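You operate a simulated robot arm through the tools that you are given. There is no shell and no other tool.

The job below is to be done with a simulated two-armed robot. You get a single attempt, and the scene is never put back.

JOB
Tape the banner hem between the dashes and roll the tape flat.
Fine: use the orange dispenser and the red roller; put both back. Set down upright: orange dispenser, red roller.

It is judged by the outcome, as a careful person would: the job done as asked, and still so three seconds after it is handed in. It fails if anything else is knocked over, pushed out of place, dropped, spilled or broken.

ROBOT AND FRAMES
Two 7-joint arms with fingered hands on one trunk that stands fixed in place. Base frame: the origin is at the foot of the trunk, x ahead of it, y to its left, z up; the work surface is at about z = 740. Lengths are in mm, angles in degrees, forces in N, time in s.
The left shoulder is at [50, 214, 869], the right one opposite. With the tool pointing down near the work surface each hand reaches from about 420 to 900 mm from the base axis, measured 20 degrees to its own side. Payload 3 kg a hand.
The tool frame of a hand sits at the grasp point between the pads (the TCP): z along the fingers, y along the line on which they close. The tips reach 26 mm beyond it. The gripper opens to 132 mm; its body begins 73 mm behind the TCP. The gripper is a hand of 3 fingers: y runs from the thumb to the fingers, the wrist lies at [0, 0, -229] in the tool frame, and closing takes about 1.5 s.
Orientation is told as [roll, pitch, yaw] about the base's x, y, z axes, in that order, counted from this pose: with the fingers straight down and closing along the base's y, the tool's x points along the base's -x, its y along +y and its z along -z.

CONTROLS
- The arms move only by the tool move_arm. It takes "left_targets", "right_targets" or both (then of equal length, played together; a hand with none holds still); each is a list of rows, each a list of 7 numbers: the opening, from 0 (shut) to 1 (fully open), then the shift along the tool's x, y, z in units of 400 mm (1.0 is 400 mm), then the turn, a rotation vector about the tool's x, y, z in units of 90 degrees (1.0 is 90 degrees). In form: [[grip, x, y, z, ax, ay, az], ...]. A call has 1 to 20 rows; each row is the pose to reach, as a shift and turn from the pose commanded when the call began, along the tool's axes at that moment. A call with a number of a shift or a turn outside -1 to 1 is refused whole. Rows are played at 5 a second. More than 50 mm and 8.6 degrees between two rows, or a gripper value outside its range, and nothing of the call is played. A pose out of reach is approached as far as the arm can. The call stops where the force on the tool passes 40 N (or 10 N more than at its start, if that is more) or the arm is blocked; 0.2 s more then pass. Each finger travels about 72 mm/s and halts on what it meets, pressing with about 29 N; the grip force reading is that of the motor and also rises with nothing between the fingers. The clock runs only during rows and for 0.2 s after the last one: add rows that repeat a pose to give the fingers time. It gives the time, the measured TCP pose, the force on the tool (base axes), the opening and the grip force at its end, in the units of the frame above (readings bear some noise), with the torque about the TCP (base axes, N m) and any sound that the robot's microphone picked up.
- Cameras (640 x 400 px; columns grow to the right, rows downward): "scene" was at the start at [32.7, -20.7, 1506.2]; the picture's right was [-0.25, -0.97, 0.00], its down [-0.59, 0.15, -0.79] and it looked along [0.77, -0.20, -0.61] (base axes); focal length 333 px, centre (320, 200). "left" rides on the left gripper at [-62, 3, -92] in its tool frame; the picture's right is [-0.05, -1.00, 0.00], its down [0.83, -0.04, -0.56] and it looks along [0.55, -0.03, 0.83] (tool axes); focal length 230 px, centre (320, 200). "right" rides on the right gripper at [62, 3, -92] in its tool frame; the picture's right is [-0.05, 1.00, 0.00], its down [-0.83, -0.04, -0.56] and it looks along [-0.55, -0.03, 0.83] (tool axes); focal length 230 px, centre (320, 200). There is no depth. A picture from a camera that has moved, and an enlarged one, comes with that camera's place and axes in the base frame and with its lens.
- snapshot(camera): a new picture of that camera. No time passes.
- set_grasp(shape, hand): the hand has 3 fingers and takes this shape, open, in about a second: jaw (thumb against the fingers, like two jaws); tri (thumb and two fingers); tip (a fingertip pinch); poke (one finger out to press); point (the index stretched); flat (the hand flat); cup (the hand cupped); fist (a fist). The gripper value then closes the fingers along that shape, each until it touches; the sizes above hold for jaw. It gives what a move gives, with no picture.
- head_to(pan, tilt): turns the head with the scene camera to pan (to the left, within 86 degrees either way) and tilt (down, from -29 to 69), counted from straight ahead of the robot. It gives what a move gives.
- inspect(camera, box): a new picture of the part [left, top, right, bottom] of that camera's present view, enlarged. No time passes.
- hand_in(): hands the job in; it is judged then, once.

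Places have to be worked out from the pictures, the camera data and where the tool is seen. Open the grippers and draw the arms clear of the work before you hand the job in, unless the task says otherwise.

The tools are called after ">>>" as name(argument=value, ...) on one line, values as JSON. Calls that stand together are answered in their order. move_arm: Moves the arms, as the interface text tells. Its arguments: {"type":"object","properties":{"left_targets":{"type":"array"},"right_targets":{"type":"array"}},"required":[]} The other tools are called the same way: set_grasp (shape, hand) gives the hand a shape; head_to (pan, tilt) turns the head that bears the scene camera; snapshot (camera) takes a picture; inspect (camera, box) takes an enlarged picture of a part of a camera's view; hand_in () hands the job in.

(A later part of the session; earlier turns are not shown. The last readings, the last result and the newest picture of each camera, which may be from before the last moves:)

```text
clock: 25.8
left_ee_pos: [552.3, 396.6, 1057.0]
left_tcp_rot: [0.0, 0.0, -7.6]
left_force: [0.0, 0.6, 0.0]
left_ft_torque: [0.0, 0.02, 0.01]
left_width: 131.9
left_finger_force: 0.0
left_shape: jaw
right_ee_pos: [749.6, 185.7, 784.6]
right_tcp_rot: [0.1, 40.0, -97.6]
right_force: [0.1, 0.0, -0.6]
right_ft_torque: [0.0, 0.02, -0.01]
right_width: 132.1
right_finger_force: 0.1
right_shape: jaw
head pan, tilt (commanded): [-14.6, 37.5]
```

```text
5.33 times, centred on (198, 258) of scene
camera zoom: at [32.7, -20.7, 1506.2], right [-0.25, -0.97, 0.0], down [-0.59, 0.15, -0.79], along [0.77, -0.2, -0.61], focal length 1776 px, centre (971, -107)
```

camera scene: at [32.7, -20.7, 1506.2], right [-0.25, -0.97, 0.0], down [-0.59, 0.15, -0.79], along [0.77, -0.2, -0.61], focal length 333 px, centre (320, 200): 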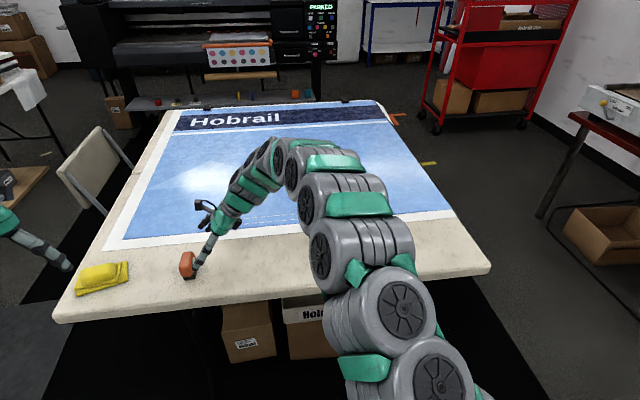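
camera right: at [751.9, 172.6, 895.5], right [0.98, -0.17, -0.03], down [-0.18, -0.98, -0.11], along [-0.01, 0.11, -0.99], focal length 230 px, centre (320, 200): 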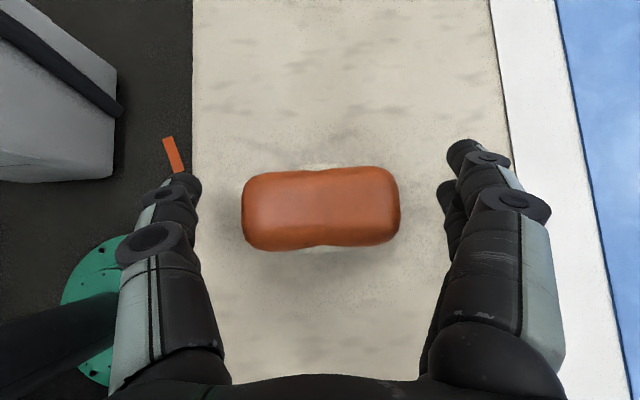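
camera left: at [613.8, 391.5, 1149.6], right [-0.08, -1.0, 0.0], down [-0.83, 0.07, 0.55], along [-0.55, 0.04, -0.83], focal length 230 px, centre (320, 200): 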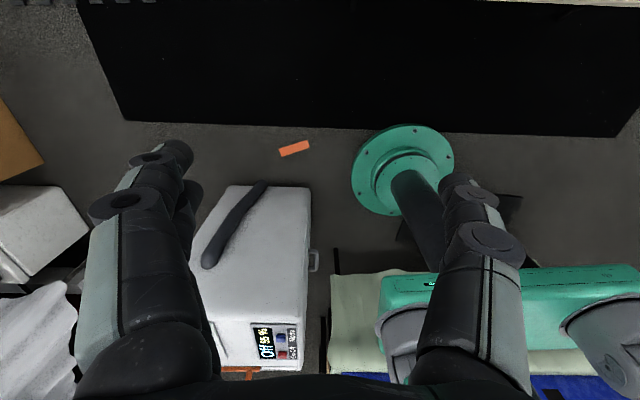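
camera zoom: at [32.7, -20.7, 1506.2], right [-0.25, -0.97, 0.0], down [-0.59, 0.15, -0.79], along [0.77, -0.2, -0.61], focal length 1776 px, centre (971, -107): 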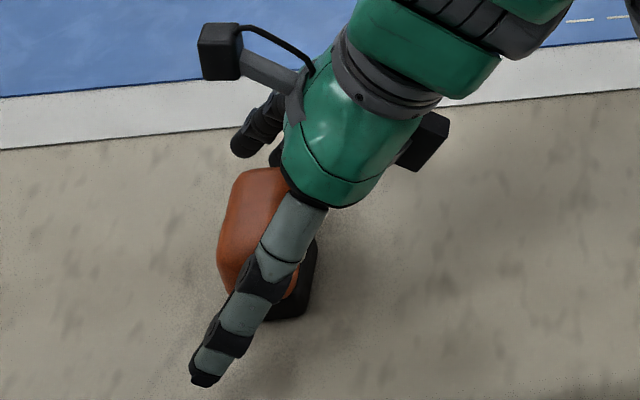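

The dispenser lies square between the fingers, its centre near (750, 182). I shift 2.5 mm toward -y and close the hand.

>>> move_arm(right_targets=[[1, -0.0047, 0.0008, -0.004, 0, 0, 0], [0.6, -0.0047, 0.0008, -0.004, 0, 0, 0], [0.4, -0.0047, 0.0008, -0.004, 0, 0, 0], [0.2, -0.0047, 0.0008, -0.004, 0, 0, 0], [0, -0.0047, 0.0008, -0.004, 0, 0, 0], [0, -0.0047, 0.0008, -0.004, 0, 0, 0], [0, -0.0047, 0.0008, -0.004, 0, 0, 0], [0, -0.0047, 0.0008, -0.004, 0, 0, 0], [0, -0.0047, 0.0008, -0.004, 0, 0, 0]])

>>> snapshot(camera="right")

>>> inspect(camera="scene", box=[150, 220, 246, 295])

```text
clock: 27.8
left_ee_pos: [553.0, 396.6, 1056.5]
left_tcp_rot: [0.1, -0.1, -7.6]
left_force: [-0.5, -0.6, 1.2]
left_ft_torque: [0.01, -0.01, 0.01]
left_width: 132.2
left_finger_force: 0.1
left_shape: jaw
right_ee_pos: [750.8, 182.7, 784.2]
right_tcp_rot: [0.1, 40.0, -97.6]
right_force: [1.0, 0.1, 1.1]
right_ft_torque: [-0.04, 0.02, -0.01]
right_width: 62.2
right_finger_force: 28.7
right_shape: jaw
head pan, tilt (commanded): [-14.6, 37.5]
```

```text
taken
camera right: at [751.4, 169.5, 894.6], right [0.98, -0.17, -0.03], down [-0.18, -0.98, -0.11], along [-0.01, 0.11, -0.99], focal length 230 px, centre (320, 200)
```

right: 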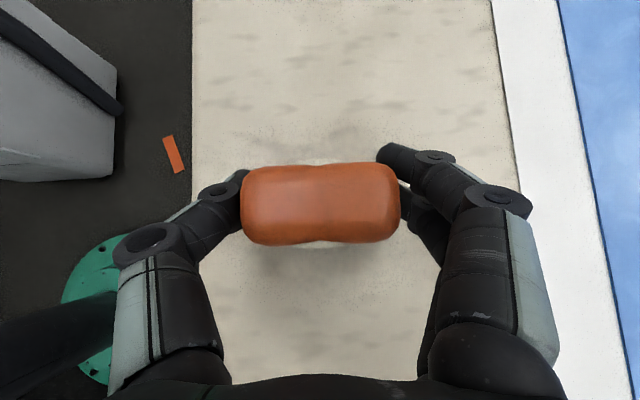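

```text
5.33 times, centred on (198, 258) of scene
camera zoom: at [32.7, -20.7, 1506.2], right [-0.25, -0.97, 0.0], down [-0.59, 0.15, -0.79], along [0.77, -0.2, -0.61], focal length 1776 px, centre (971, -107)
```

zoom: 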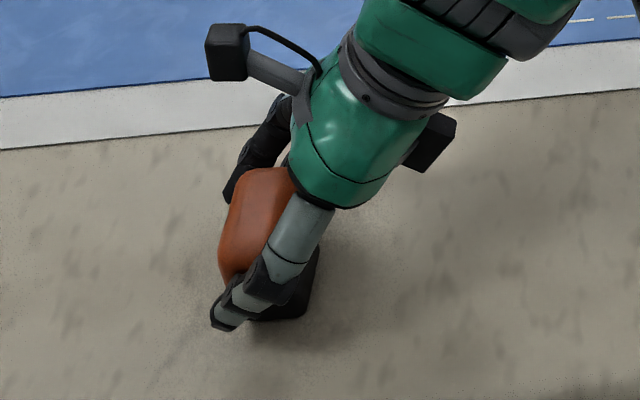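

The grip is on: width 62 mm, 29 N, dispenser undisturbed. I lift it straight up 30 mm and check that it hangs level.

>>> move_arm(right_targets=[[0, 0.0161, 0, -0.0192, 0, 0, 0], [0, 0.0321, 0, -0.0383, 0, 0, 0], [0, 0.0482, 0, -0.0575, 0, 0, 0], [0, 0.0482, 0, -0.0575, 0, 0, 0]])

>>> snapshot(camera="right")

>>> inspect(camera="scene", box=[150, 210, 246, 285])

```text
clock: 28.8
left_ee_pos: [553.8, 396.1, 1056.5]
left_tcp_rot: [0.0, 0.0, -7.7]
left_force: [0.2, 0.8, 0.0]
left_ft_torque: [0.01, 0.01, -0.01]
left_width: 131.8
left_finger_force: 0.1
left_shape: jaw
right_ee_pos: [749.7, 182.3, 815.5]
right_tcp_rot: [-0.1, 40.0, -97.6]
right_force: [0.7, -0.9, -1.5]
right_ft_torque: [0.02, 0.01, 0.01]
right_width: 60.3
right_finger_force: 28.4
right_shape: jaw
head pan, tilt (commanded): [-14.6, 37.5]
```

```text
taken
camera right: at [750.8, 168.3, 925.1], right [0.98, -0.17, -0.03], down [-0.18, -0.98, -0.11], along [-0.01, 0.11, -0.99], focal length 230 px, centre (320, 200)
```

right: 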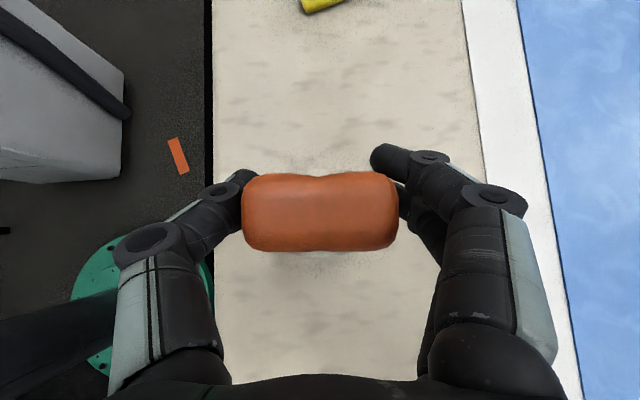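

```text
5.33 times, centred on (198, 248) of scene
camera zoom: at [32.7, -20.7, 1506.2], right [-0.25, -0.97, 0.0], down [-0.59, 0.15, -0.79], along [0.77, -0.2, -0.61], focal length 1776 px, centre (971, -53)
```

zoom: 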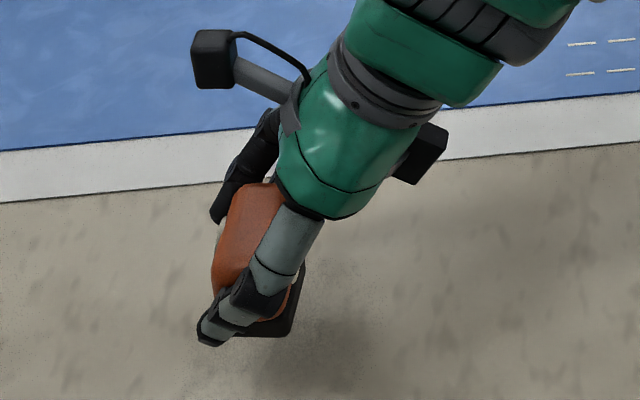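

The dispenser came up, but the grip width fell 2 mm and the body may have turned slightly in the hand. I look closer for any tilt.

>>> inspect(camera="scene", box=[176, 235, 216, 275])

>>> inspect(camera="right", box=[220, 150, 440, 270])

```text
10.00 times, centred on (196, 255) of scene
camera zoom: at [32.7, -20.7, 1506.2], right [-0.25, -0.97, 0.0], down [-0.59, 0.15, -0.79], along [0.77, -0.2, -0.61], focal length 3330 px, centre (1560, -350)
```

zoom: 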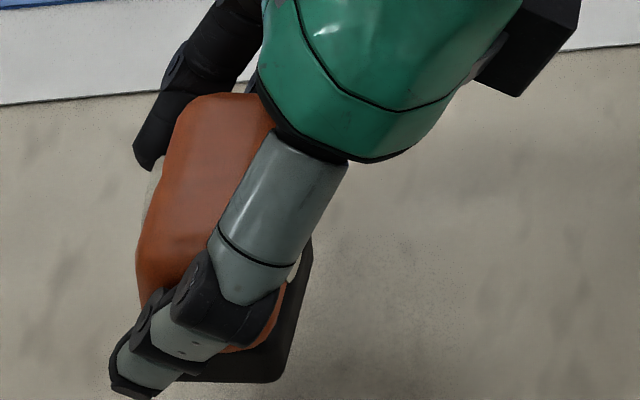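

```text
2.91 times, centred on (330, 210) of right
camera zoom: at [750.8, 168.3, 925.1], right [0.98, -0.17, -0.03], down [-0.18, -0.98, -0.11], along [-0.01, 0.11, -0.99], focal length 669 px, centre (291, 171)
```

zoom: 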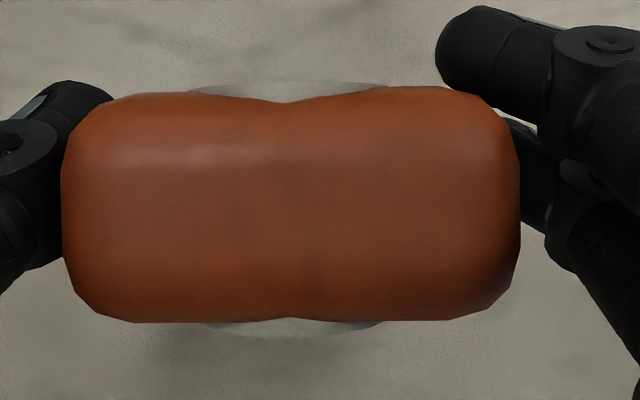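

The dispenser rolled about 8° around the pinch line: the fingertips hold it near its far side, off its centre of mass. I set it back down where it was, so I can regrip with the hand drawn back about 18 mm.

>>> move_arm(right_targets=[[0, -0.0125, 0, 0.0149, 0, 0, 0], [0, -0.025, 0, 0.0299, 0, 0, 0], [0, -0.0375, 0, 0.0447, 0, 0, 0], [0, -0.0452, 0, 0.0539, 0, 0, 0], [0, -0.0488, 0, 0.0582, 0, 0, 0], [0, -0.0488, 0, 0.0582, 0, 0, 0]])

>>> snapshot(camera="right")

>>> inspect(camera="scene", box=[168, 240, 216, 288])

```text
clock: 30.2
left_ee_pos: [553.7, 397.2, 1057.2]
left_tcp_rot: [0.0, 0.1, -7.6]
left_force: [0.7, 0.1, 0.9]
left_ft_torque: [0.03, 0.0, 0.01]
left_width: 132.0
left_finger_force: 0.0
left_shape: jaw
right_ee_pos: [749.9, 181.2, 784.8]
right_tcp_rot: [0.0, 40.1, -97.6]
right_force: [2.6, 2.5, 10.7]
right_ft_torque: [-0.01, 0.25, -0.08]
right_width: 60.1
right_finger_force: 29.0
right_shape: jaw
head pan, tilt (commanded): [-14.6, 37.5]
```

```text
taken
camera right: at [750.8, 168.7, 895.4], right [0.98, -0.17, -0.03], down [-0.18, -0.98, -0.11], along [-0.01, 0.11, -0.99], focal length 230 px, centre (320, 200)
```

right: 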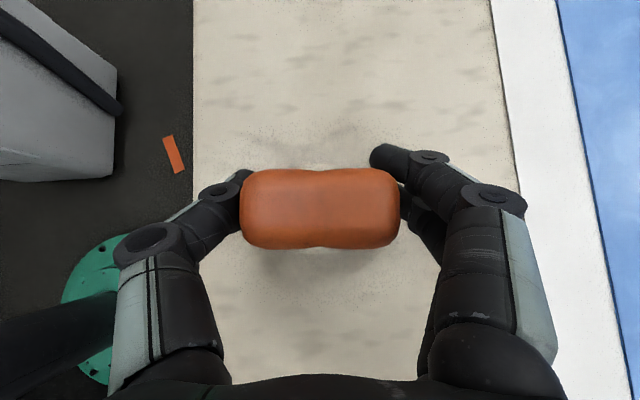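

```text
8.33 times, centred on (192, 264) of scene
camera zoom: at [32.6, -20.7, 1506.2], right [-0.25, -0.97, 0.0], down [-0.59, 0.15, -0.79], along [0.77, -0.2, -0.61], focal length 2775 px, centre (1387, -333)
```

zoom: 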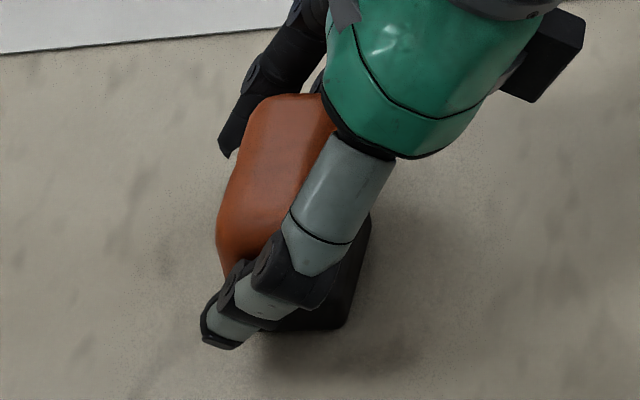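

It is down and nearly upright with 11 N on the base. I open the hand, keeping it in place, then draw back 18 mm along the fingers.

>>> move_arm(right_targets=[[0.6, 0, 0, 0, 0, 0, 0], [0.8, 0, 0, 0, 0, 0, 0], [1, 0, 0, 0, 0, 0, 0], [1, 0, 0, 0, 0, 0, 0], [1, 0, 0, 0, 0, 0, 0], [1, 0, 0, -0.0225, 0, 0, 0], [1, 0, 0, -0.045, 0, 0, 0], [1, 0, 0, -0.045, 0, 0, 0]])

>>> snapshot(camera="right")

>>> inspect(camera="scene", box=[168, 240, 216, 288])

```text
clock: 32.0
left_ee_pos: [553.0, 395.4, 1056.5]
left_tcp_rot: [0.0, 0.0, -7.7]
left_force: [-0.7, 1.4, 0.4]
left_ft_torque: [-0.02, 0.0, 0.02]
left_width: 132.0
left_finger_force: 0.1
left_shape: jaw
right_ee_pos: [748.3, 170.1, 797.4]
right_tcp_rot: [0.0, 40.0, -97.7]
right_force: [0.8, 0.3, 0.1]
right_ft_torque: [-0.05, 0.01, 0.02]
right_width: 131.9
right_finger_force: 0.0
right_shape: jaw
head pan, tilt (commanded): [-14.6, 37.5]
```

```text
taken
camera right: at [749.3, 157.2, 907.7], right [0.98, -0.17, -0.03], down [-0.18, -0.98, -0.11], along [-0.01, 0.11, -0.99], focal length 230 px, centre (320, 200)
```

right: 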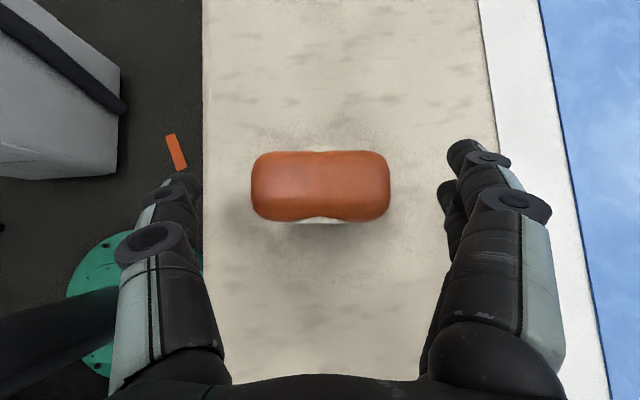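

```text
8.33 times, centred on (192, 264) of scene
camera zoom: at [32.7, -20.7, 1506.2], right [-0.25, -0.97, 0.0], down [-0.59, 0.15, -0.79], along [0.77, -0.2, -0.61], focal length 2775 px, centre (1387, -333)
```

zoom: 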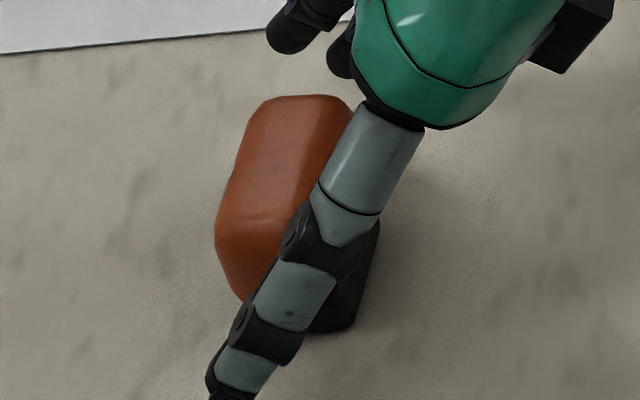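

The dispenser stands upright, shifted about 3 mm toward -y. With the hand now at (748, 170, 797) the fingertip pads should meet its end faces at mid height, so I close again.

>>> move_arm(right_targets=[[0.6, 0, 0, 0, 0, 0, 0], [0.4, 0, 0, 0, 0, 0, 0], [0.2, 0, 0, 0, 0, 0, 0], [0, 0, 0, 0, 0, 0, 0], [0, 0, 0, 0, 0, 0, 0], [0, 0, 0, 0, 0, 0, 0], [0, 0, 0, 0, 0, 0, 0], [0, 0, 0, 0, 0, 0, 0]])

>>> snapshot(camera="right")

>>> inspect(camera="scene", box=[168, 240, 216, 288])

```text
clock: 33.8
left_ee_pos: [553.3, 396.5, 1056.9]
left_tcp_rot: [0.0, -0.1, -7.5]
left_force: [-0.3, -0.5, -0.5]
left_ft_torque: [0.02, -0.01, 0.0]
left_width: 132.1
left_finger_force: 0.1
left_shape: jaw
right_ee_pos: [748.9, 170.0, 797.8]
right_tcp_rot: [-0.1, 39.9, -97.8]
right_force: [0.7, 0.0, -0.5]
right_ft_torque: [-0.01, -0.02, -0.01]
right_width: 63.7
right_finger_force: 28.4
right_shape: jaw
head pan, tilt (commanded): [-14.6, 37.5]
```

```text
taken
camera right: at [749.3, 157.3, 907.9], right [0.98, -0.17, -0.03], down [-0.18, -0.98, -0.11], along [-0.01, 0.11, -0.99], focal length 230 px, centre (320, 200)
```

right: 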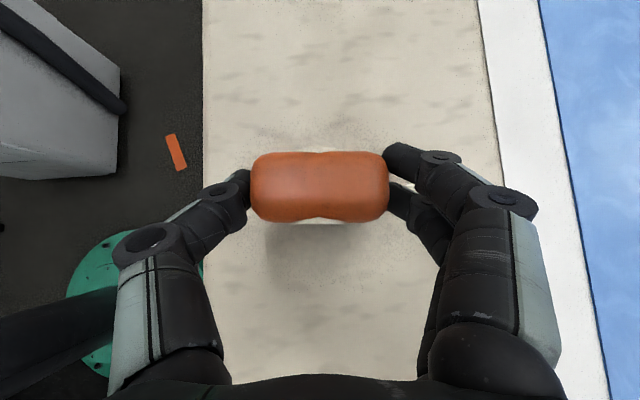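

```text
8.33 times, centred on (192, 264) of scene
camera zoom: at [32.7, -20.7, 1506.2], right [-0.25, -0.97, 0.0], down [-0.59, 0.15, -0.79], along [0.77, -0.2, -0.61], focal length 2775 px, centre (1387, -333)
```

zoom: 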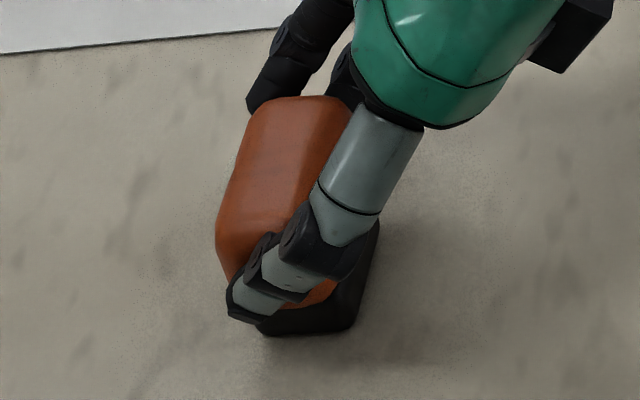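

The grip closed at 63.7 mm with the thumb near the middle of the end face. I lift 30 mm and check the attitude again.

>>> move_arm(right_targets=[[0, 0.0161, 0, -0.0192, 0, 0, 0], [0, 0.0321, 0, -0.0383, 0, 0, 0], [0, 0.0482, 0, -0.0575, 0, 0, 0], [0, 0.0482, 0, -0.0575, 0, 0, 0], [0, 0.0482, 0, -0.0575, 0, 0, 0]])

>>> snapshot(camera="right")

>>> inspect(camera="scene", box=[168, 230, 216, 278])

```text
clock: 35.0
left_ee_pos: [553.4, 395.5, 1056.7]
left_tcp_rot: [0.0, 0.0, -7.6]
left_force: [-0.4, -1.2, 0.0]
left_ft_torque: [0.01, 0.01, 0.0]
left_width: 131.9
left_finger_force: 0.1
left_shape: jaw
right_ee_pos: [748.8, 170.4, 827.2]
right_tcp_rot: [0.1, 40.0, -97.8]
right_force: [0.7, 0.1, -1.5]
right_ft_torque: [0.02, 0.01, 0.03]
right_width: 63.7
right_finger_force: 28.8
right_shape: jaw
head pan, tilt (commanded): [-14.6, 37.5]
```

```text
taken
camera right: at [749.6, 157.3, 938.6], right [0.98, -0.17, -0.03], down [-0.18, -0.98, -0.11], along [-0.01, 0.11, -0.99], focal length 230 px, centre (320, 200)
```

right: 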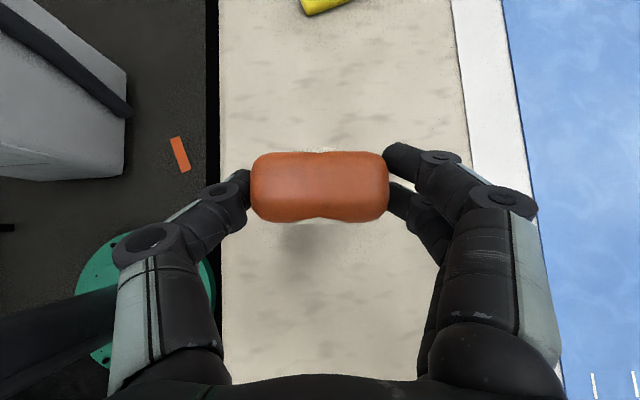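

```text
8.33 times, centred on (192, 254) of scene
camera zoom: at [32.7, -20.7, 1506.2], right [-0.25, -0.97, 0.0], down [-0.59, 0.15, -0.79], along [0.77, -0.2, -0.61], focal length 2775 px, centre (1387, -250)
```

zoom: 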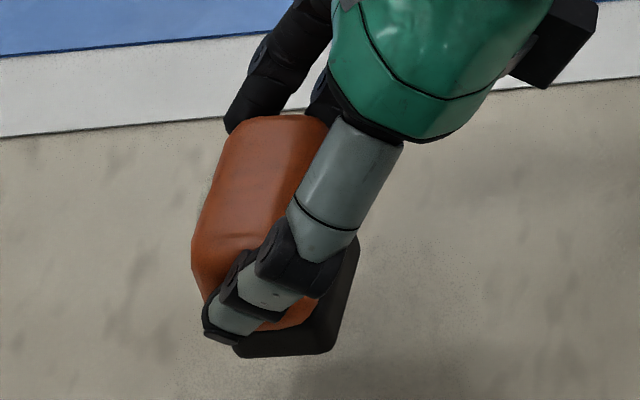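

No rotation this time: the dispenser sits identically in the hand view and hangs level, with its base about 57.6 mm below the TCP. I raise it and swing -90° about the vertical toward (850, 0, 900).

>>> move_arm(right_targets=[[0, -0.0163, 0.0279, -0.0354, -0.0585, 0, 0.0696], [0, -0.0325, 0.0558, -0.0707, -0.1169, 0, 0.1393], [0, -0.0488, 0.0837, -0.1061, -0.1754, 0, 0.2089], [0, -0.0651, 0.1116, -0.1415, -0.2338, 0, 0.2785], [0, -0.0814, 0.1395, -0.1768, -0.2923, 0, 0.3482], [0, -0.0976, 0.1675, -0.2122, -0.3507, 0, 0.4178], [0, -0.1139, 0.1954, -0.2475, -0.4092, 0, 0.4874], [0, -0.1302, 0.2233, -0.2829, -0.4676, 0, 0.5571], [0, -0.1465, 0.2512, -0.3183, -0.5261, 0, 0.6267], [0, -0.1627, 0.2791, -0.3536, -0.5845, 0, 0.6964], [0, -0.179, 0.307, -0.389, -0.643, 0, 0.766], [0, -0.179, 0.307, -0.389, -0.643, 0, 0.766]])

>>> snapshot(camera="right")

>>> snapshot(camera="scene")

```text
clock: 37.6
left_ee_pos: [552.5, 396.7, 1057.0]
left_tcp_rot: [-0.1, 0.0, -7.6]
left_force: [0.4, -0.5, 0.0]
left_ft_torque: [-0.01, 0.02, -0.01]
left_width: 131.7
left_finger_force: 0.0
left_shape: jaw
right_ee_pos: [850.0, 1.2, 902.3]
right_tcp_rot: [0.0, 40.1, 172.3]
right_force: [0.3, 0.3, -1.8]
right_ft_torque: [-0.02, 0.01, -0.01]
right_width: 63.5
right_finger_force: 29.1
right_shape: jaw
head pan, tilt (commanded): [-14.6, 37.5]
```

```text
taken
camera right: at [837.2, -1.8, 1012.4], right [-0.17, -0.98, -0.03], down [-0.98, 0.18, -0.11], along [0.11, 0.01, -0.99], focal length 230 px, centre (320, 200)
```

right: 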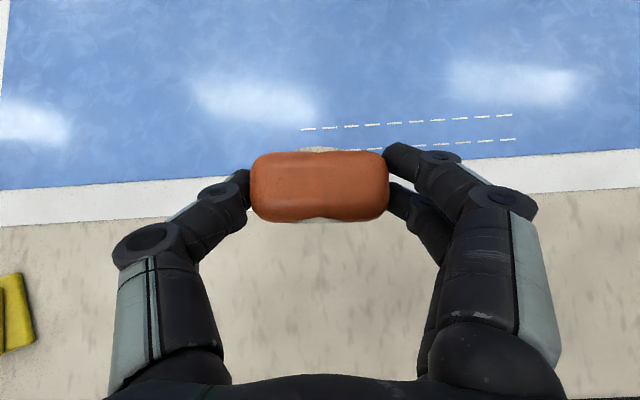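

```text
taken
camera scene: at [32.7, -20.7, 1506.2], right [-0.25, -0.97, 0.0], down [-0.59, 0.15, -0.79], along [0.77, -0.2, -0.61], focal length 333 px, centre (320, 200)
```

scene: 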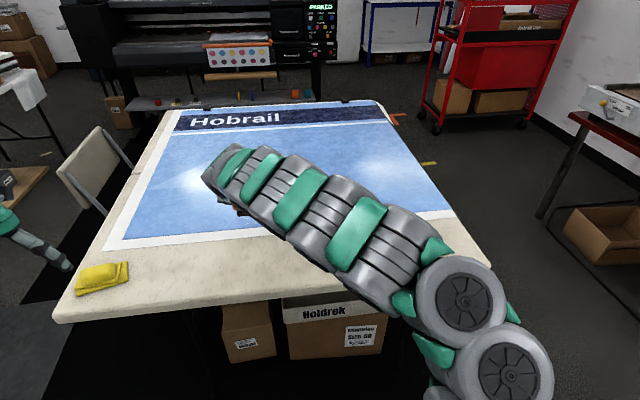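

Now the lane and dispenser are in one view. I zoom in to measure the lane's line and the dispenser's angle relative to it.

>>> inspect(camera="right", box=[230, 90, 530, 250])

>>> inspect(camera="right", box=[240, 140, 400, 240])

>>> inspect(camera="right", box=[380, 100, 530, 180])

>>> inspect(camera="right", box=[280, 100, 430, 180])

```text
2.13 times, centred on (380, 170) of right
camera zoom: at [837.2, -1.8, 1012.4], right [-0.17, -0.98, -0.03], down [-0.98, 0.18, -0.11], along [0.11, 0.01, -0.99], focal length 491 px, centre (192, 264)
```

zoom: 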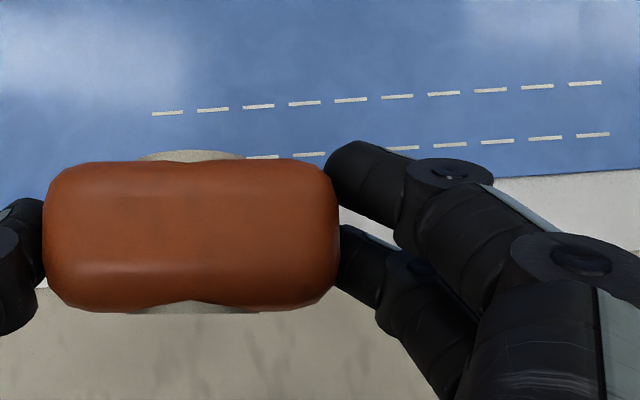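

```text
4.00 times, centred on (320, 190) of right
camera zoom: at [837.2, -1.8, 1012.4], right [-0.17, -0.98, -0.03], down [-0.98, 0.18, -0.11], along [0.11, 0.01, -0.99], focal length 920 px, centre (320, 240)
```

zoom: 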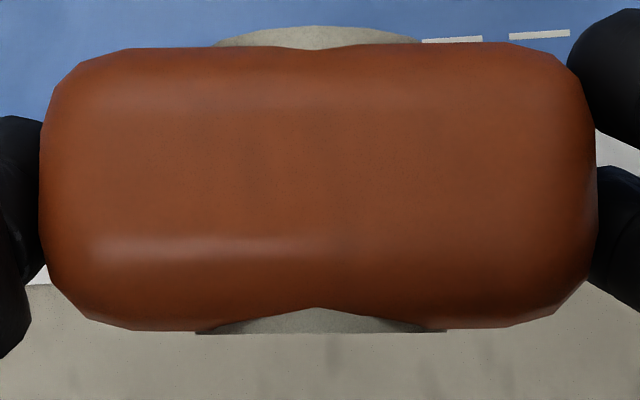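

```text
4.27 times, centred on (455, 140) of right
camera zoom: at [837.2, -1.8, 1012.4], right [-0.17, -0.98, -0.03], down [-0.98, 0.18, -0.11], along [0.11, 0.01, -0.99], focal length 982 px, centre (-256, 456)
```

zoom: 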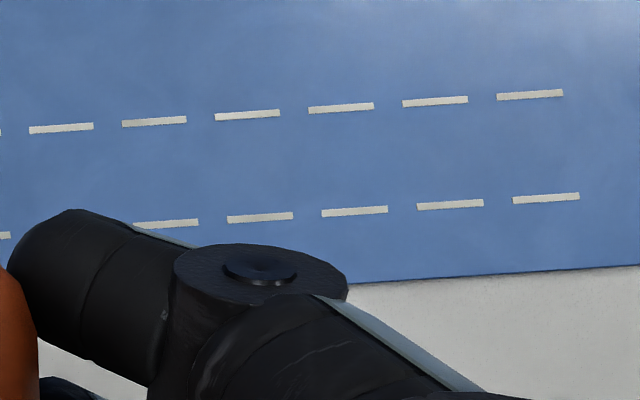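

```text
4.27 times, centred on (355, 140) of right
camera zoom: at [837.2, -1.8, 1012.4], right [-0.17, -0.98, -0.03], down [-0.98, 0.18, -0.11], along [0.11, 0.01, -0.99], focal length 982 px, centre (171, 456)
```

zoom: 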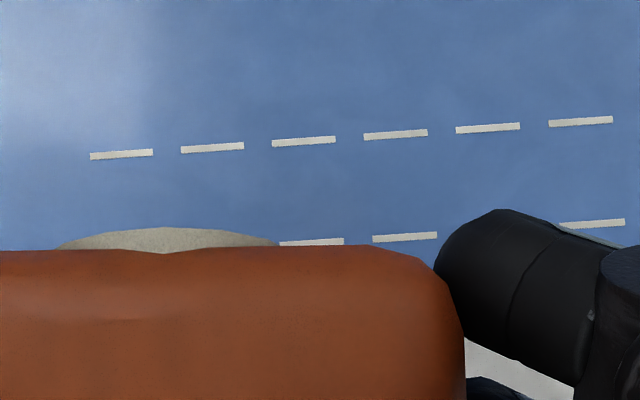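

The lane runs at about -96.6° and the dispenser's axis at about -99.2°, so I turn it +2.7° about the vertical. I then hover over the lane's left end with the base about 20 mm above the banner.

>>> move_arm(right_targets=[[0, 0.007, -0.0176, 0.0751, 0.0048, 0, -0.0058], [0, 0.0139, -0.0353, 0.1502, 0.0097, 0, -0.0115], [0, 0.0209, -0.0529, 0.2252, 0.0145, 0, -0.0173], [0, 0.0278, -0.0705, 0.3003, 0.0193, 0, -0.023], [0, 0.0278, -0.0705, 0.3003, 0.0193, 0, -0.023], [0, 0.0278, -0.0705, 0.3003, 0.0193, 0, -0.023]])

>>> snapshot(camera="right")

>>> inspect(camera="scene", box=[180, 150, 340, 250])

```text
clock: 39.0
left_ee_pos: [554.0, 396.7, 1056.4]
left_tcp_rot: [0.0, 0.0, -7.6]
left_force: [0.1, 0.5, -0.2]
left_ft_torque: [-0.01, -0.03, -0.02]
left_width: 131.9
left_finger_force: 0.1
left_shape: jaw
right_ee_pos: [939.1, 17.4, 814.1]
right_tcp_rot: [0.0, 40.2, 175.0]
right_force: [-0.8, 0.5, -1.9]
right_ft_torque: [-0.01, 0.0, -0.01]
right_width: 63.0
right_finger_force: 28.8
right_shape: jaw
head pan, tilt (commanded): [-14.6, 37.5]
```

```text
taken
camera right: at [927.0, 14.9, 924.9], right [-0.13, -0.99, -0.03], down [-0.99, 0.13, -0.11], along [0.11, 0.02, -0.99], focal length 230 px, centre (320, 200)
```

right: 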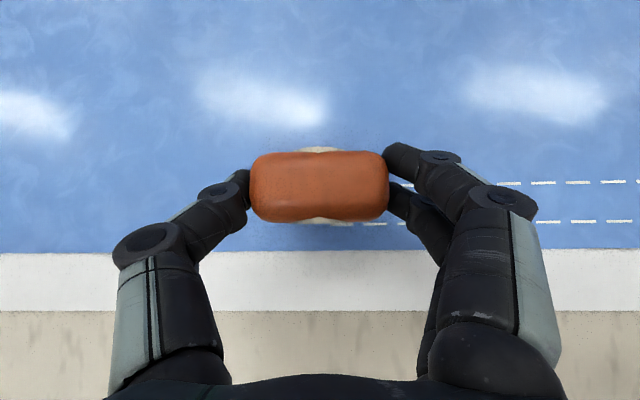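

```text
4.00 times, centred on (260, 200) of scene
camera zoom: at [32.7, -20.7, 1506.2], right [-0.25, -0.97, 0.0], down [-0.59, 0.15, -0.79], along [0.77, -0.2, -0.61], focal length 1332 px, centre (560, 200)
```

zoom: 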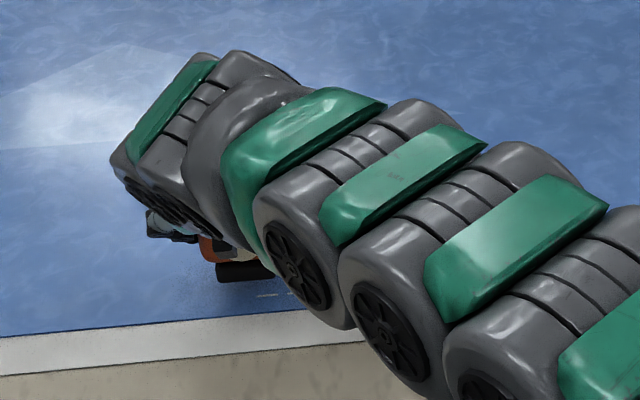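

The dashes and the dispenser now run parallel. I zoom to work out the lateral offset between the lane's middle and the dispenser's base.

>>> inspect(camera="right", box=[480, 160, 640, 250])

>>> inspect(camera="right", box=[240, 140, 440, 250])

>>> inspect(camera="scene", box=[210, 195, 270, 235])

```text
4.00 times, centred on (560, 205) of right
camera zoom: at [927.0, 14.9, 924.9], right [-0.13, -0.99, -0.03], down [-0.99, 0.13, -0.11], along [0.11, 0.02, -0.99], focal length 920 px, centre (-640, 180)
```

zoom: 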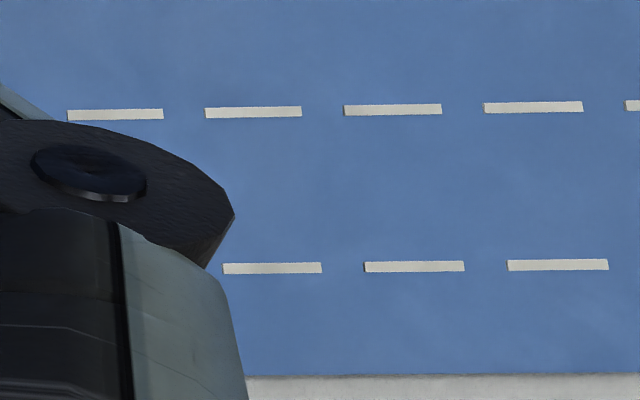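

```text
3.20 times, centred on (340, 195) of right
camera zoom: at [927.0, 14.9, 924.9], right [-0.13, -0.99, -0.03], down [-0.99, 0.13, -0.11], along [0.11, 0.02, -0.99], focal length 736 px, centre (256, 216)
```

zoom: 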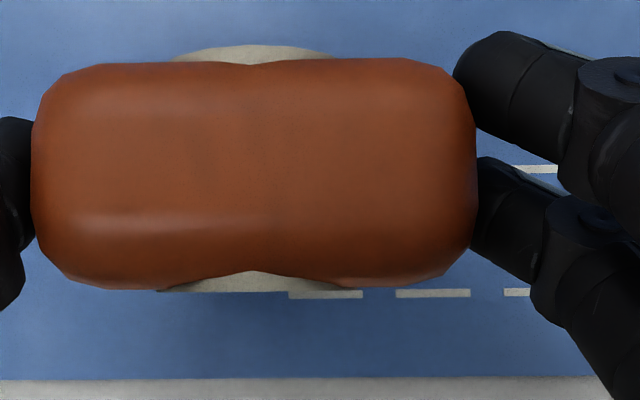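

```text
10.00 times, centred on (240, 215) of scene
camera zoom: at [32.7, -20.7, 1506.2], right [-0.25, -0.97, 0.0], down [-0.59, 0.15, -0.79], along [0.77, -0.2, -0.61], focal length 3330 px, centre (1120, 50)
```

zoom: 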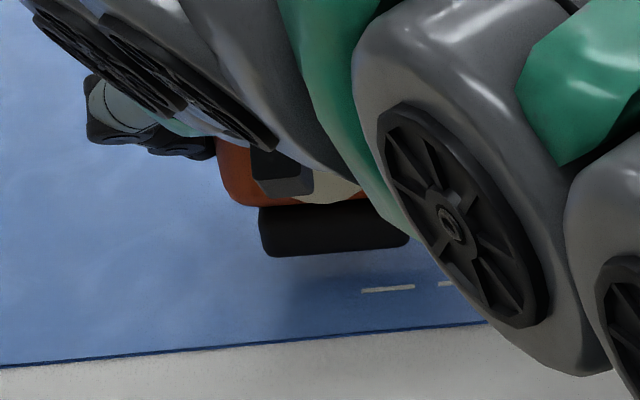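

Both cameras put the dispenser about 3 mm too far in x relative to the lane's middle and about 5 mm before its left end. I correct 3 mm toward me and lower 14 mm, stopping just short of contact.

>>> move_arm(right_targets=[[0, -0.0071, 0.0002, 0.0055, 0, 0, 0], [0, -0.0142, 0.0004, 0.011, 0, 0, 0], [0, -0.0212, 0.0005, 0.0164, 0, 0, 0], [0, -0.0283, 0.0007, 0.0219, 0, 0, 0], [0, -0.0283, 0.0007, 0.0219, 0, 0, 0]])

>>> inspect(camera="right", box=[240, 140, 440, 250])

>>> inspect(camera="scene", box=[220, 200, 270, 235])

```text
clock: 40.2
left_ee_pos: [552.6, 396.6, 1056.5]
left_tcp_rot: [0.1, 0.0, -7.6]
left_force: [0.9, 0.4, 0.1]
left_ft_torque: [-0.02, 0.01, 0.0]
left_width: 131.8
left_finger_force: 0.2
left_shape: jaw
right_ee_pos: [934.5, 16.2, 800.8]
right_tcp_rot: [-0.1, 40.0, 174.9]
right_force: [0.6, -0.5, -0.6]
right_ft_torque: [-0.02, 0.02, 0.0]
right_width: 63.2
right_finger_force: 28.8
right_shape: jaw
head pan, tilt (commanded): [-14.6, 37.5]
```

```text
3.20 times, centred on (340, 195) of right
camera zoom: at [922.1, 13.7, 912.0], right [-0.13, -0.99, -0.03], down [-0.99, 0.13, -0.11], along [0.11, 0.02, -0.99], focal length 736 px, centre (256, 216)
```

zoom: 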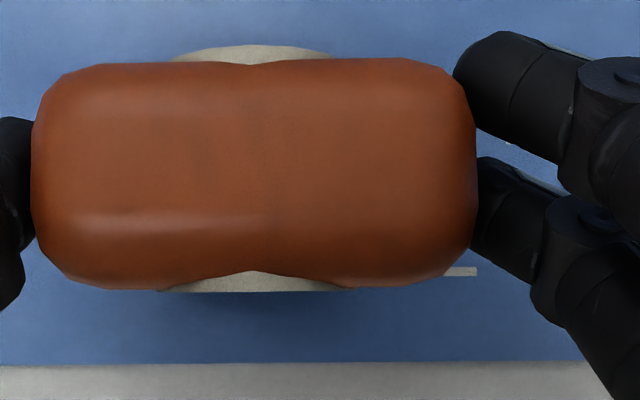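

```text
11.43 times, centred on (245, 218) of scene
camera zoom: at [32.7, -20.7, 1506.2], right [-0.25, -0.97, 0.0], down [-0.59, 0.15, -0.79], along [0.77, -0.2, -0.61], focal length 3806 px, centre (1177, 0)
```

zoom: 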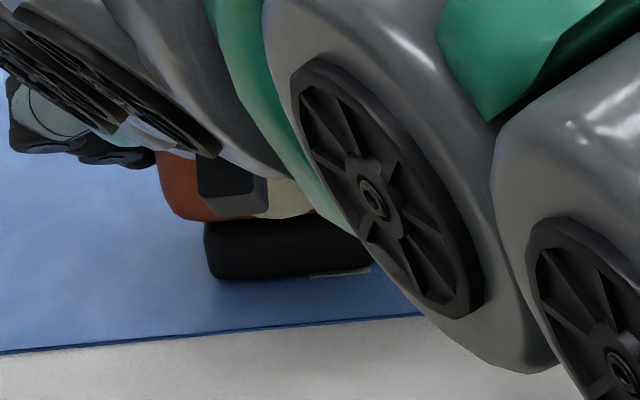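

The base edge now lines up with the near dash row as it should, and it is about 3 mm above the banner. I lower in 1 mm steps with a 0.7 mm shift outward and watch the force.

>>> move_arm(right_targets=[[0, -0.0003, 0, 0.003, 0, 0, 0], [0, -0.0019, 0, 0.0049, 0, 0, 0], [0, -0.0035, 0, 0.0068, 0, 0, 0], [0, -0.0035, 0, 0.0068, 0, 0, 0]])

```text
clock: 41.2
left_ee_pos: [553.9, 397.3, 1056.6]
left_tcp_rot: [0.0, 0.0, -7.6]
left_force: [-0.1, 0.1, 0.0]
left_ft_torque: [0.04, 0.03, 0.01]
left_width: 131.8
left_finger_force: 0.1
left_shape: jaw
right_ee_pos: [935.4, 15.8, 799.5]
right_tcp_rot: [0.0, 40.0, 175.0]
right_force: [-0.8, -1.5, 7.0]
right_ft_torque: [-0.12, -0.1, 0.05]
right_width: 63.5
right_finger_force: 28.8
right_shape: jaw
head pan, tilt (commanded): [-14.6, 37.5]
```

Contact at about 7 N on the banner. I drag 30 mm along the lane toward the right end, then look at where the tape appears.

>>> move_arm(right_targets=[[0, -0.0003, 0.0125, -0.0002, 0, 0, 0], [0, -0.0005, 0.025, -0.0005, 0, 0, 0], [0, -0.0008, 0.0375, -0.0007, 0, 0, 0], [0, -0.0011, 0.05, -0.0009, 0, 0, 0], [0, -0.0013, 0.0625, -0.0012, 0, 0, 0], [0, -0.0016, 0.075, -0.0014, 0, 0, 0]])

>>> snapshot(camera="right")

>>> inspect(camera="scene", box=[210, 190, 290, 240])

>>> inspect(camera="right", box=[200, 130, 420, 260])

```text
clock: 42.6
left_ee_pos: [553.9, 397.2, 1056.9]
left_tcp_rot: [0.0, -0.1, -7.6]
left_force: [-1.0, -0.3, 0.5]
left_ft_torque: [0.01, 0.04, 0.02]
left_width: 132.1
left_finger_force: 0.0
left_shape: jaw
right_ee_pos: [931.4, -12.2, 799.4]
right_tcp_rot: [0.0, 40.2, 175.1]
right_force: [0.3, 2.1, 5.3]
right_ft_torque: [-0.01, 0.0, 0.02]
right_width: 63.2
right_finger_force: 29.0
right_shape: jaw
head pan, tilt (commanded): [-14.6, 37.5]
```

```text
taken
camera right: at [919.3, -14.9, 910.2], right [-0.13, -0.99, -0.03], down [-0.99, 0.13, -0.11], along [0.11, 0.02, -0.99], focal length 230 px, centre (320, 200)
```

right: 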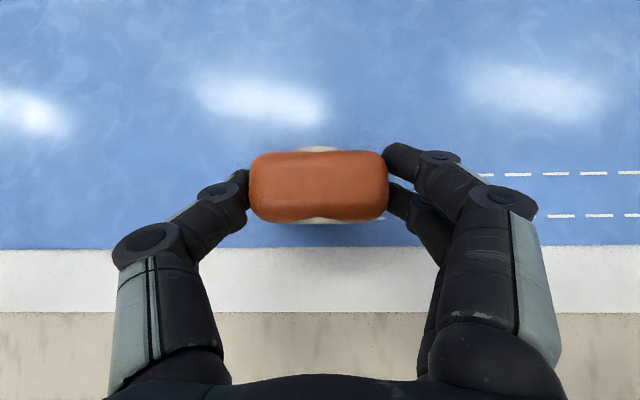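

```text
8.00 times, centred on (250, 215) of scene
camera zoom: at [32.6, -20.7, 1506.2], right [-0.25, -0.97, 0.0], down [-0.59, 0.15, -0.79], along [0.77, -0.2, -0.61], focal length 2664 px, centre (880, 80)
```

zoom: 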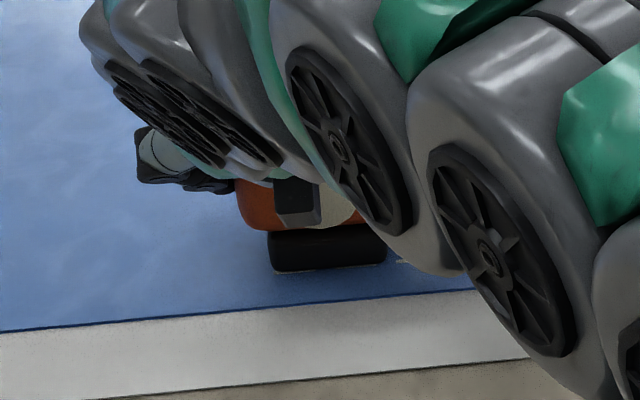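

```text
2.91 times, centred on (310, 195) of right
camera zoom: at [919.3, -14.9, 910.2], right [-0.13, -0.99, -0.03], down [-0.99, 0.13, -0.11], along [0.11, 0.02, -0.99], focal length 669 px, centre (349, 214)
```

zoom: 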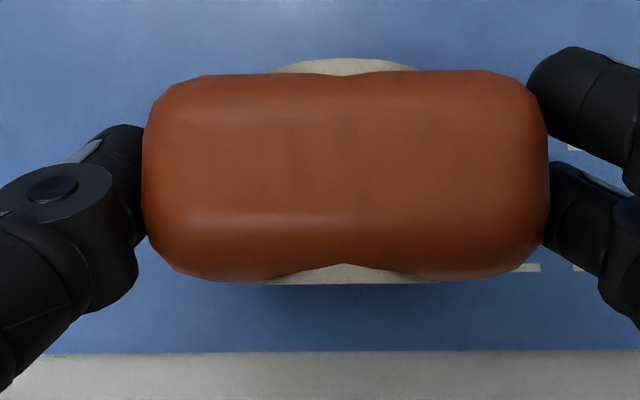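

No tape is visible yet, but the body still covers the start. I drag another 30 mm and look again.

>>> move_arm(right_targets=[[0, -0.0003, 0.0125, -0.0002, 0, 0, 0], [0, -0.0005, 0.025, -0.0005, 0, 0, 0], [0, -0.0008, 0.0375, -0.0007, 0, 0, 0], [0, -0.0011, 0.05, -0.0009, 0, 0, 0], [0, -0.0013, 0.0625, -0.0012, 0, 0, 0], [0, -0.0016, 0.075, -0.0014, 0, 0, 0]])

>>> snapshot(camera="right")

>>> inspect(camera="scene", box=[210, 190, 290, 240])

>>> inspect(camera="right", box=[120, 130, 340, 260])

```text
clock: 44.0
left_ee_pos: [553.0, 397.0, 1056.6]
left_tcp_rot: [0.0, 0.0, -7.6]
left_force: [0.2, -0.2, 0.4]
left_ft_torque: [0.02, 0.01, 0.0]
left_width: 131.9
left_finger_force: 0.1
left_shape: jaw
right_ee_pos: [928.7, -42.3, 799.2]
right_tcp_rot: [0.0, 40.1, 175.0]
right_force: [-0.4, 2.8, 7.7]
right_ft_torque: [0.04, -0.07, 0.07]
right_width: 63.0
right_finger_force: 29.4
right_shape: jaw
head pan, tilt (commanded): [-14.6, 37.5]
```

```text
taken
camera right: at [915.4, -45.6, 910.0], right [-0.13, -0.99, -0.03], down [-0.99, 0.13, -0.11], along [0.11, 0.02, -0.99], focal length 230 px, centre (320, 200)
```

right: 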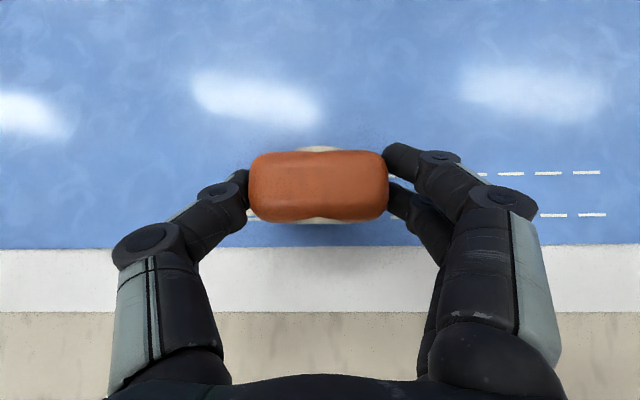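

```text
8.00 times, centred on (250, 215) of scene
camera zoom: at [32.5, -20.7, 1506.2], right [-0.25, -0.97, 0.0], down [-0.59, 0.15, -0.79], along [0.77, -0.2, -0.61], focal length 2664 px, centre (880, 80)
```

zoom: 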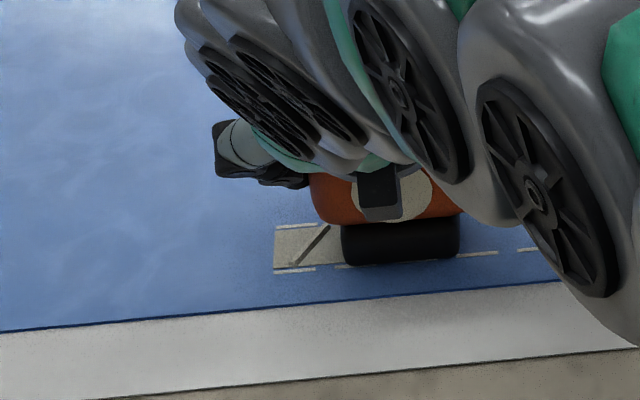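

```text
2.91 times, centred on (230, 195) of right
camera zoom: at [915.4, -45.6, 910.0], right [-0.13, -0.99, -0.03], down [-0.99, 0.13, -0.11], along [0.11, 0.02, -0.99], focal length 669 px, centre (582, 214)
```

zoom: 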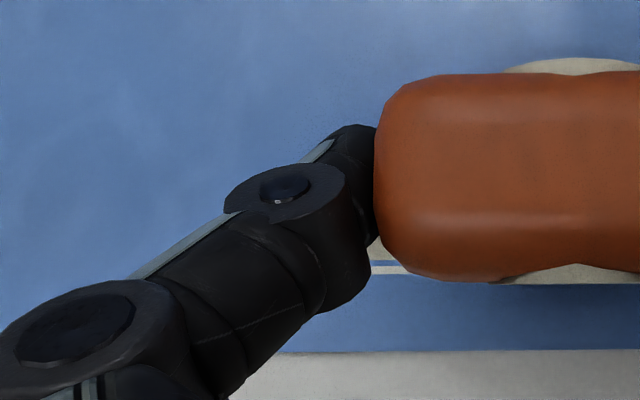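

The tape is coming out, starting right at the left ends of the dashes. I zoom in on it to check that it lies centred between the rows.

>>> inspect(camera="scene", box=[238, 212, 278, 228])

```text
16.00 times, centred on (258, 220) of scene
camera zoom: at [32.5, -20.7, 1506.2], right [-0.25, -0.97, 0.0], down [-0.59, 0.15, -0.79], along [0.77, -0.2, -0.61], focal length 5328 px, centre (1312, -120)
```

zoom: 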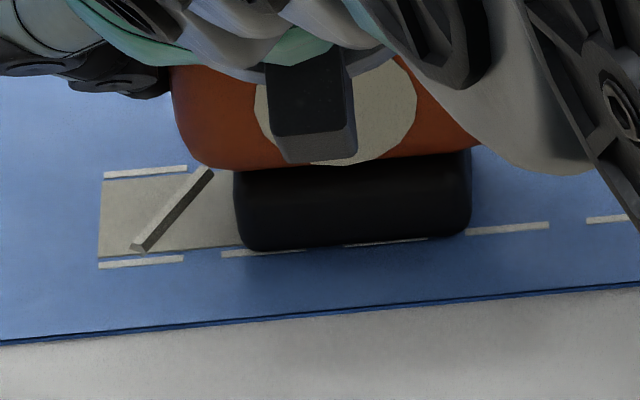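

The tape is centred within about half a millimetre and starts flush with the dash ends. I continue the drag another 120 mm in small steps.

>>> move_arm(right_targets=[[0, -0.0004, 0.0187, -0.0003, 0, 0, 0], [0, -0.0008, 0.0375, -0.0007, 0, 0, 0], [0, -0.0012, 0.0562, -0.001, 0, 0, 0], [0, -0.0016, 0.0749, -0.0014, 0, 0, 0], [0, -0.002, 0.0937, -0.0017, 0, 0, 0], [0, -0.0024, 0.1124, -0.002, 0, 0, 0], [0, -0.0028, 0.1312, -0.0024, 0, 0, 0], [0, -0.0032, 0.1499, -0.0027, 0, 0, 0], [0, -0.0036, 0.1686, -0.003, 0, 0, 0], [0, -0.004, 0.1874, -0.0034, 0, 0, 0], [0, -0.0044, 0.2061, -0.0037, 0, 0, 0], [0, -0.0048, 0.2248, -0.0041, 0, 0, 0], [0, -0.0052, 0.2436, -0.0044, 0, 0, 0], [0, -0.0056, 0.2623, -0.0047, 0, 0, 0], [0, -0.006, 0.2811, -0.0051, 0, 0, 0], [0, -0.0064, 0.2998, -0.0054, 0, 0, 0]])

>>> snapshot(camera="right")

>>> inspect(camera="scene", box=[230, 190, 330, 240])

```text
clock: 47.4
left_ee_pos: [553.2, 396.6, 1057.2]
left_tcp_rot: [0.0, 0.0, -7.6]
left_force: [-0.7, -0.2, 0.2]
left_ft_torque: [0.0, -0.03, -0.03]
left_width: 131.9
left_finger_force: 0.0
left_shape: jaw
right_ee_pos: [914.4, -162.6, 800.4]
right_tcp_rot: [0.0, 40.1, 175.1]
right_force: [-0.4, 0.4, -0.8]
right_ft_torque: [0.01, 0.0, -0.02]
right_width: 62.9
right_finger_force: 29.0
right_shape: jaw
head pan, tilt (commanded): [-14.6, 37.5]
```

```text
taken
camera right: at [901.8, -164.6, 910.8], right [-0.13, -0.99, -0.03], down [-0.99, 0.13, -0.11], along [0.11, 0.02, -0.99], focal length 230 px, centre (320, 200)
```

right: 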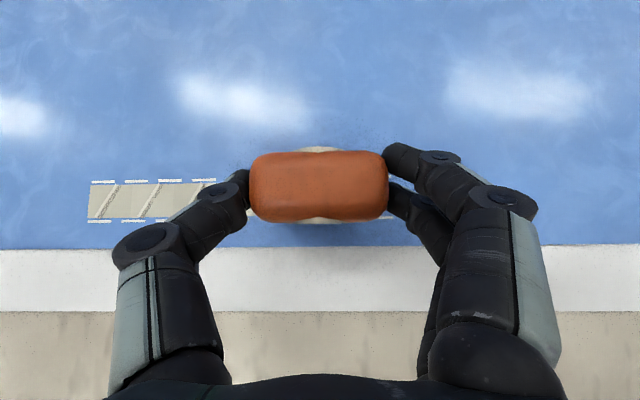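

```text
6.40 times, centred on (280, 215) of scene
camera zoom: at [32.7, -20.7, 1506.2], right [-0.25, -0.97, 0.0], down [-0.59, 0.15, -0.79], along [0.77, -0.2, -0.61], focal length 2131 px, centre (576, 104)
```

zoom: 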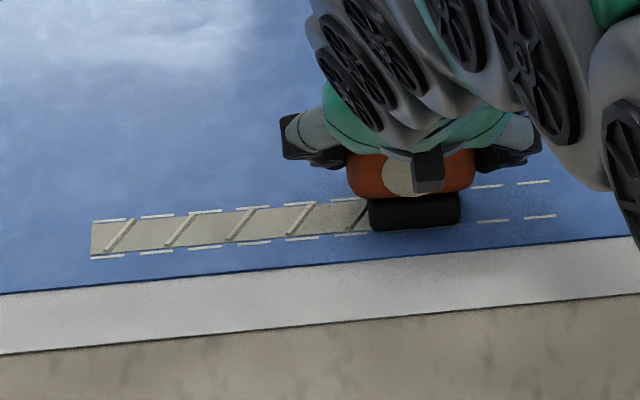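

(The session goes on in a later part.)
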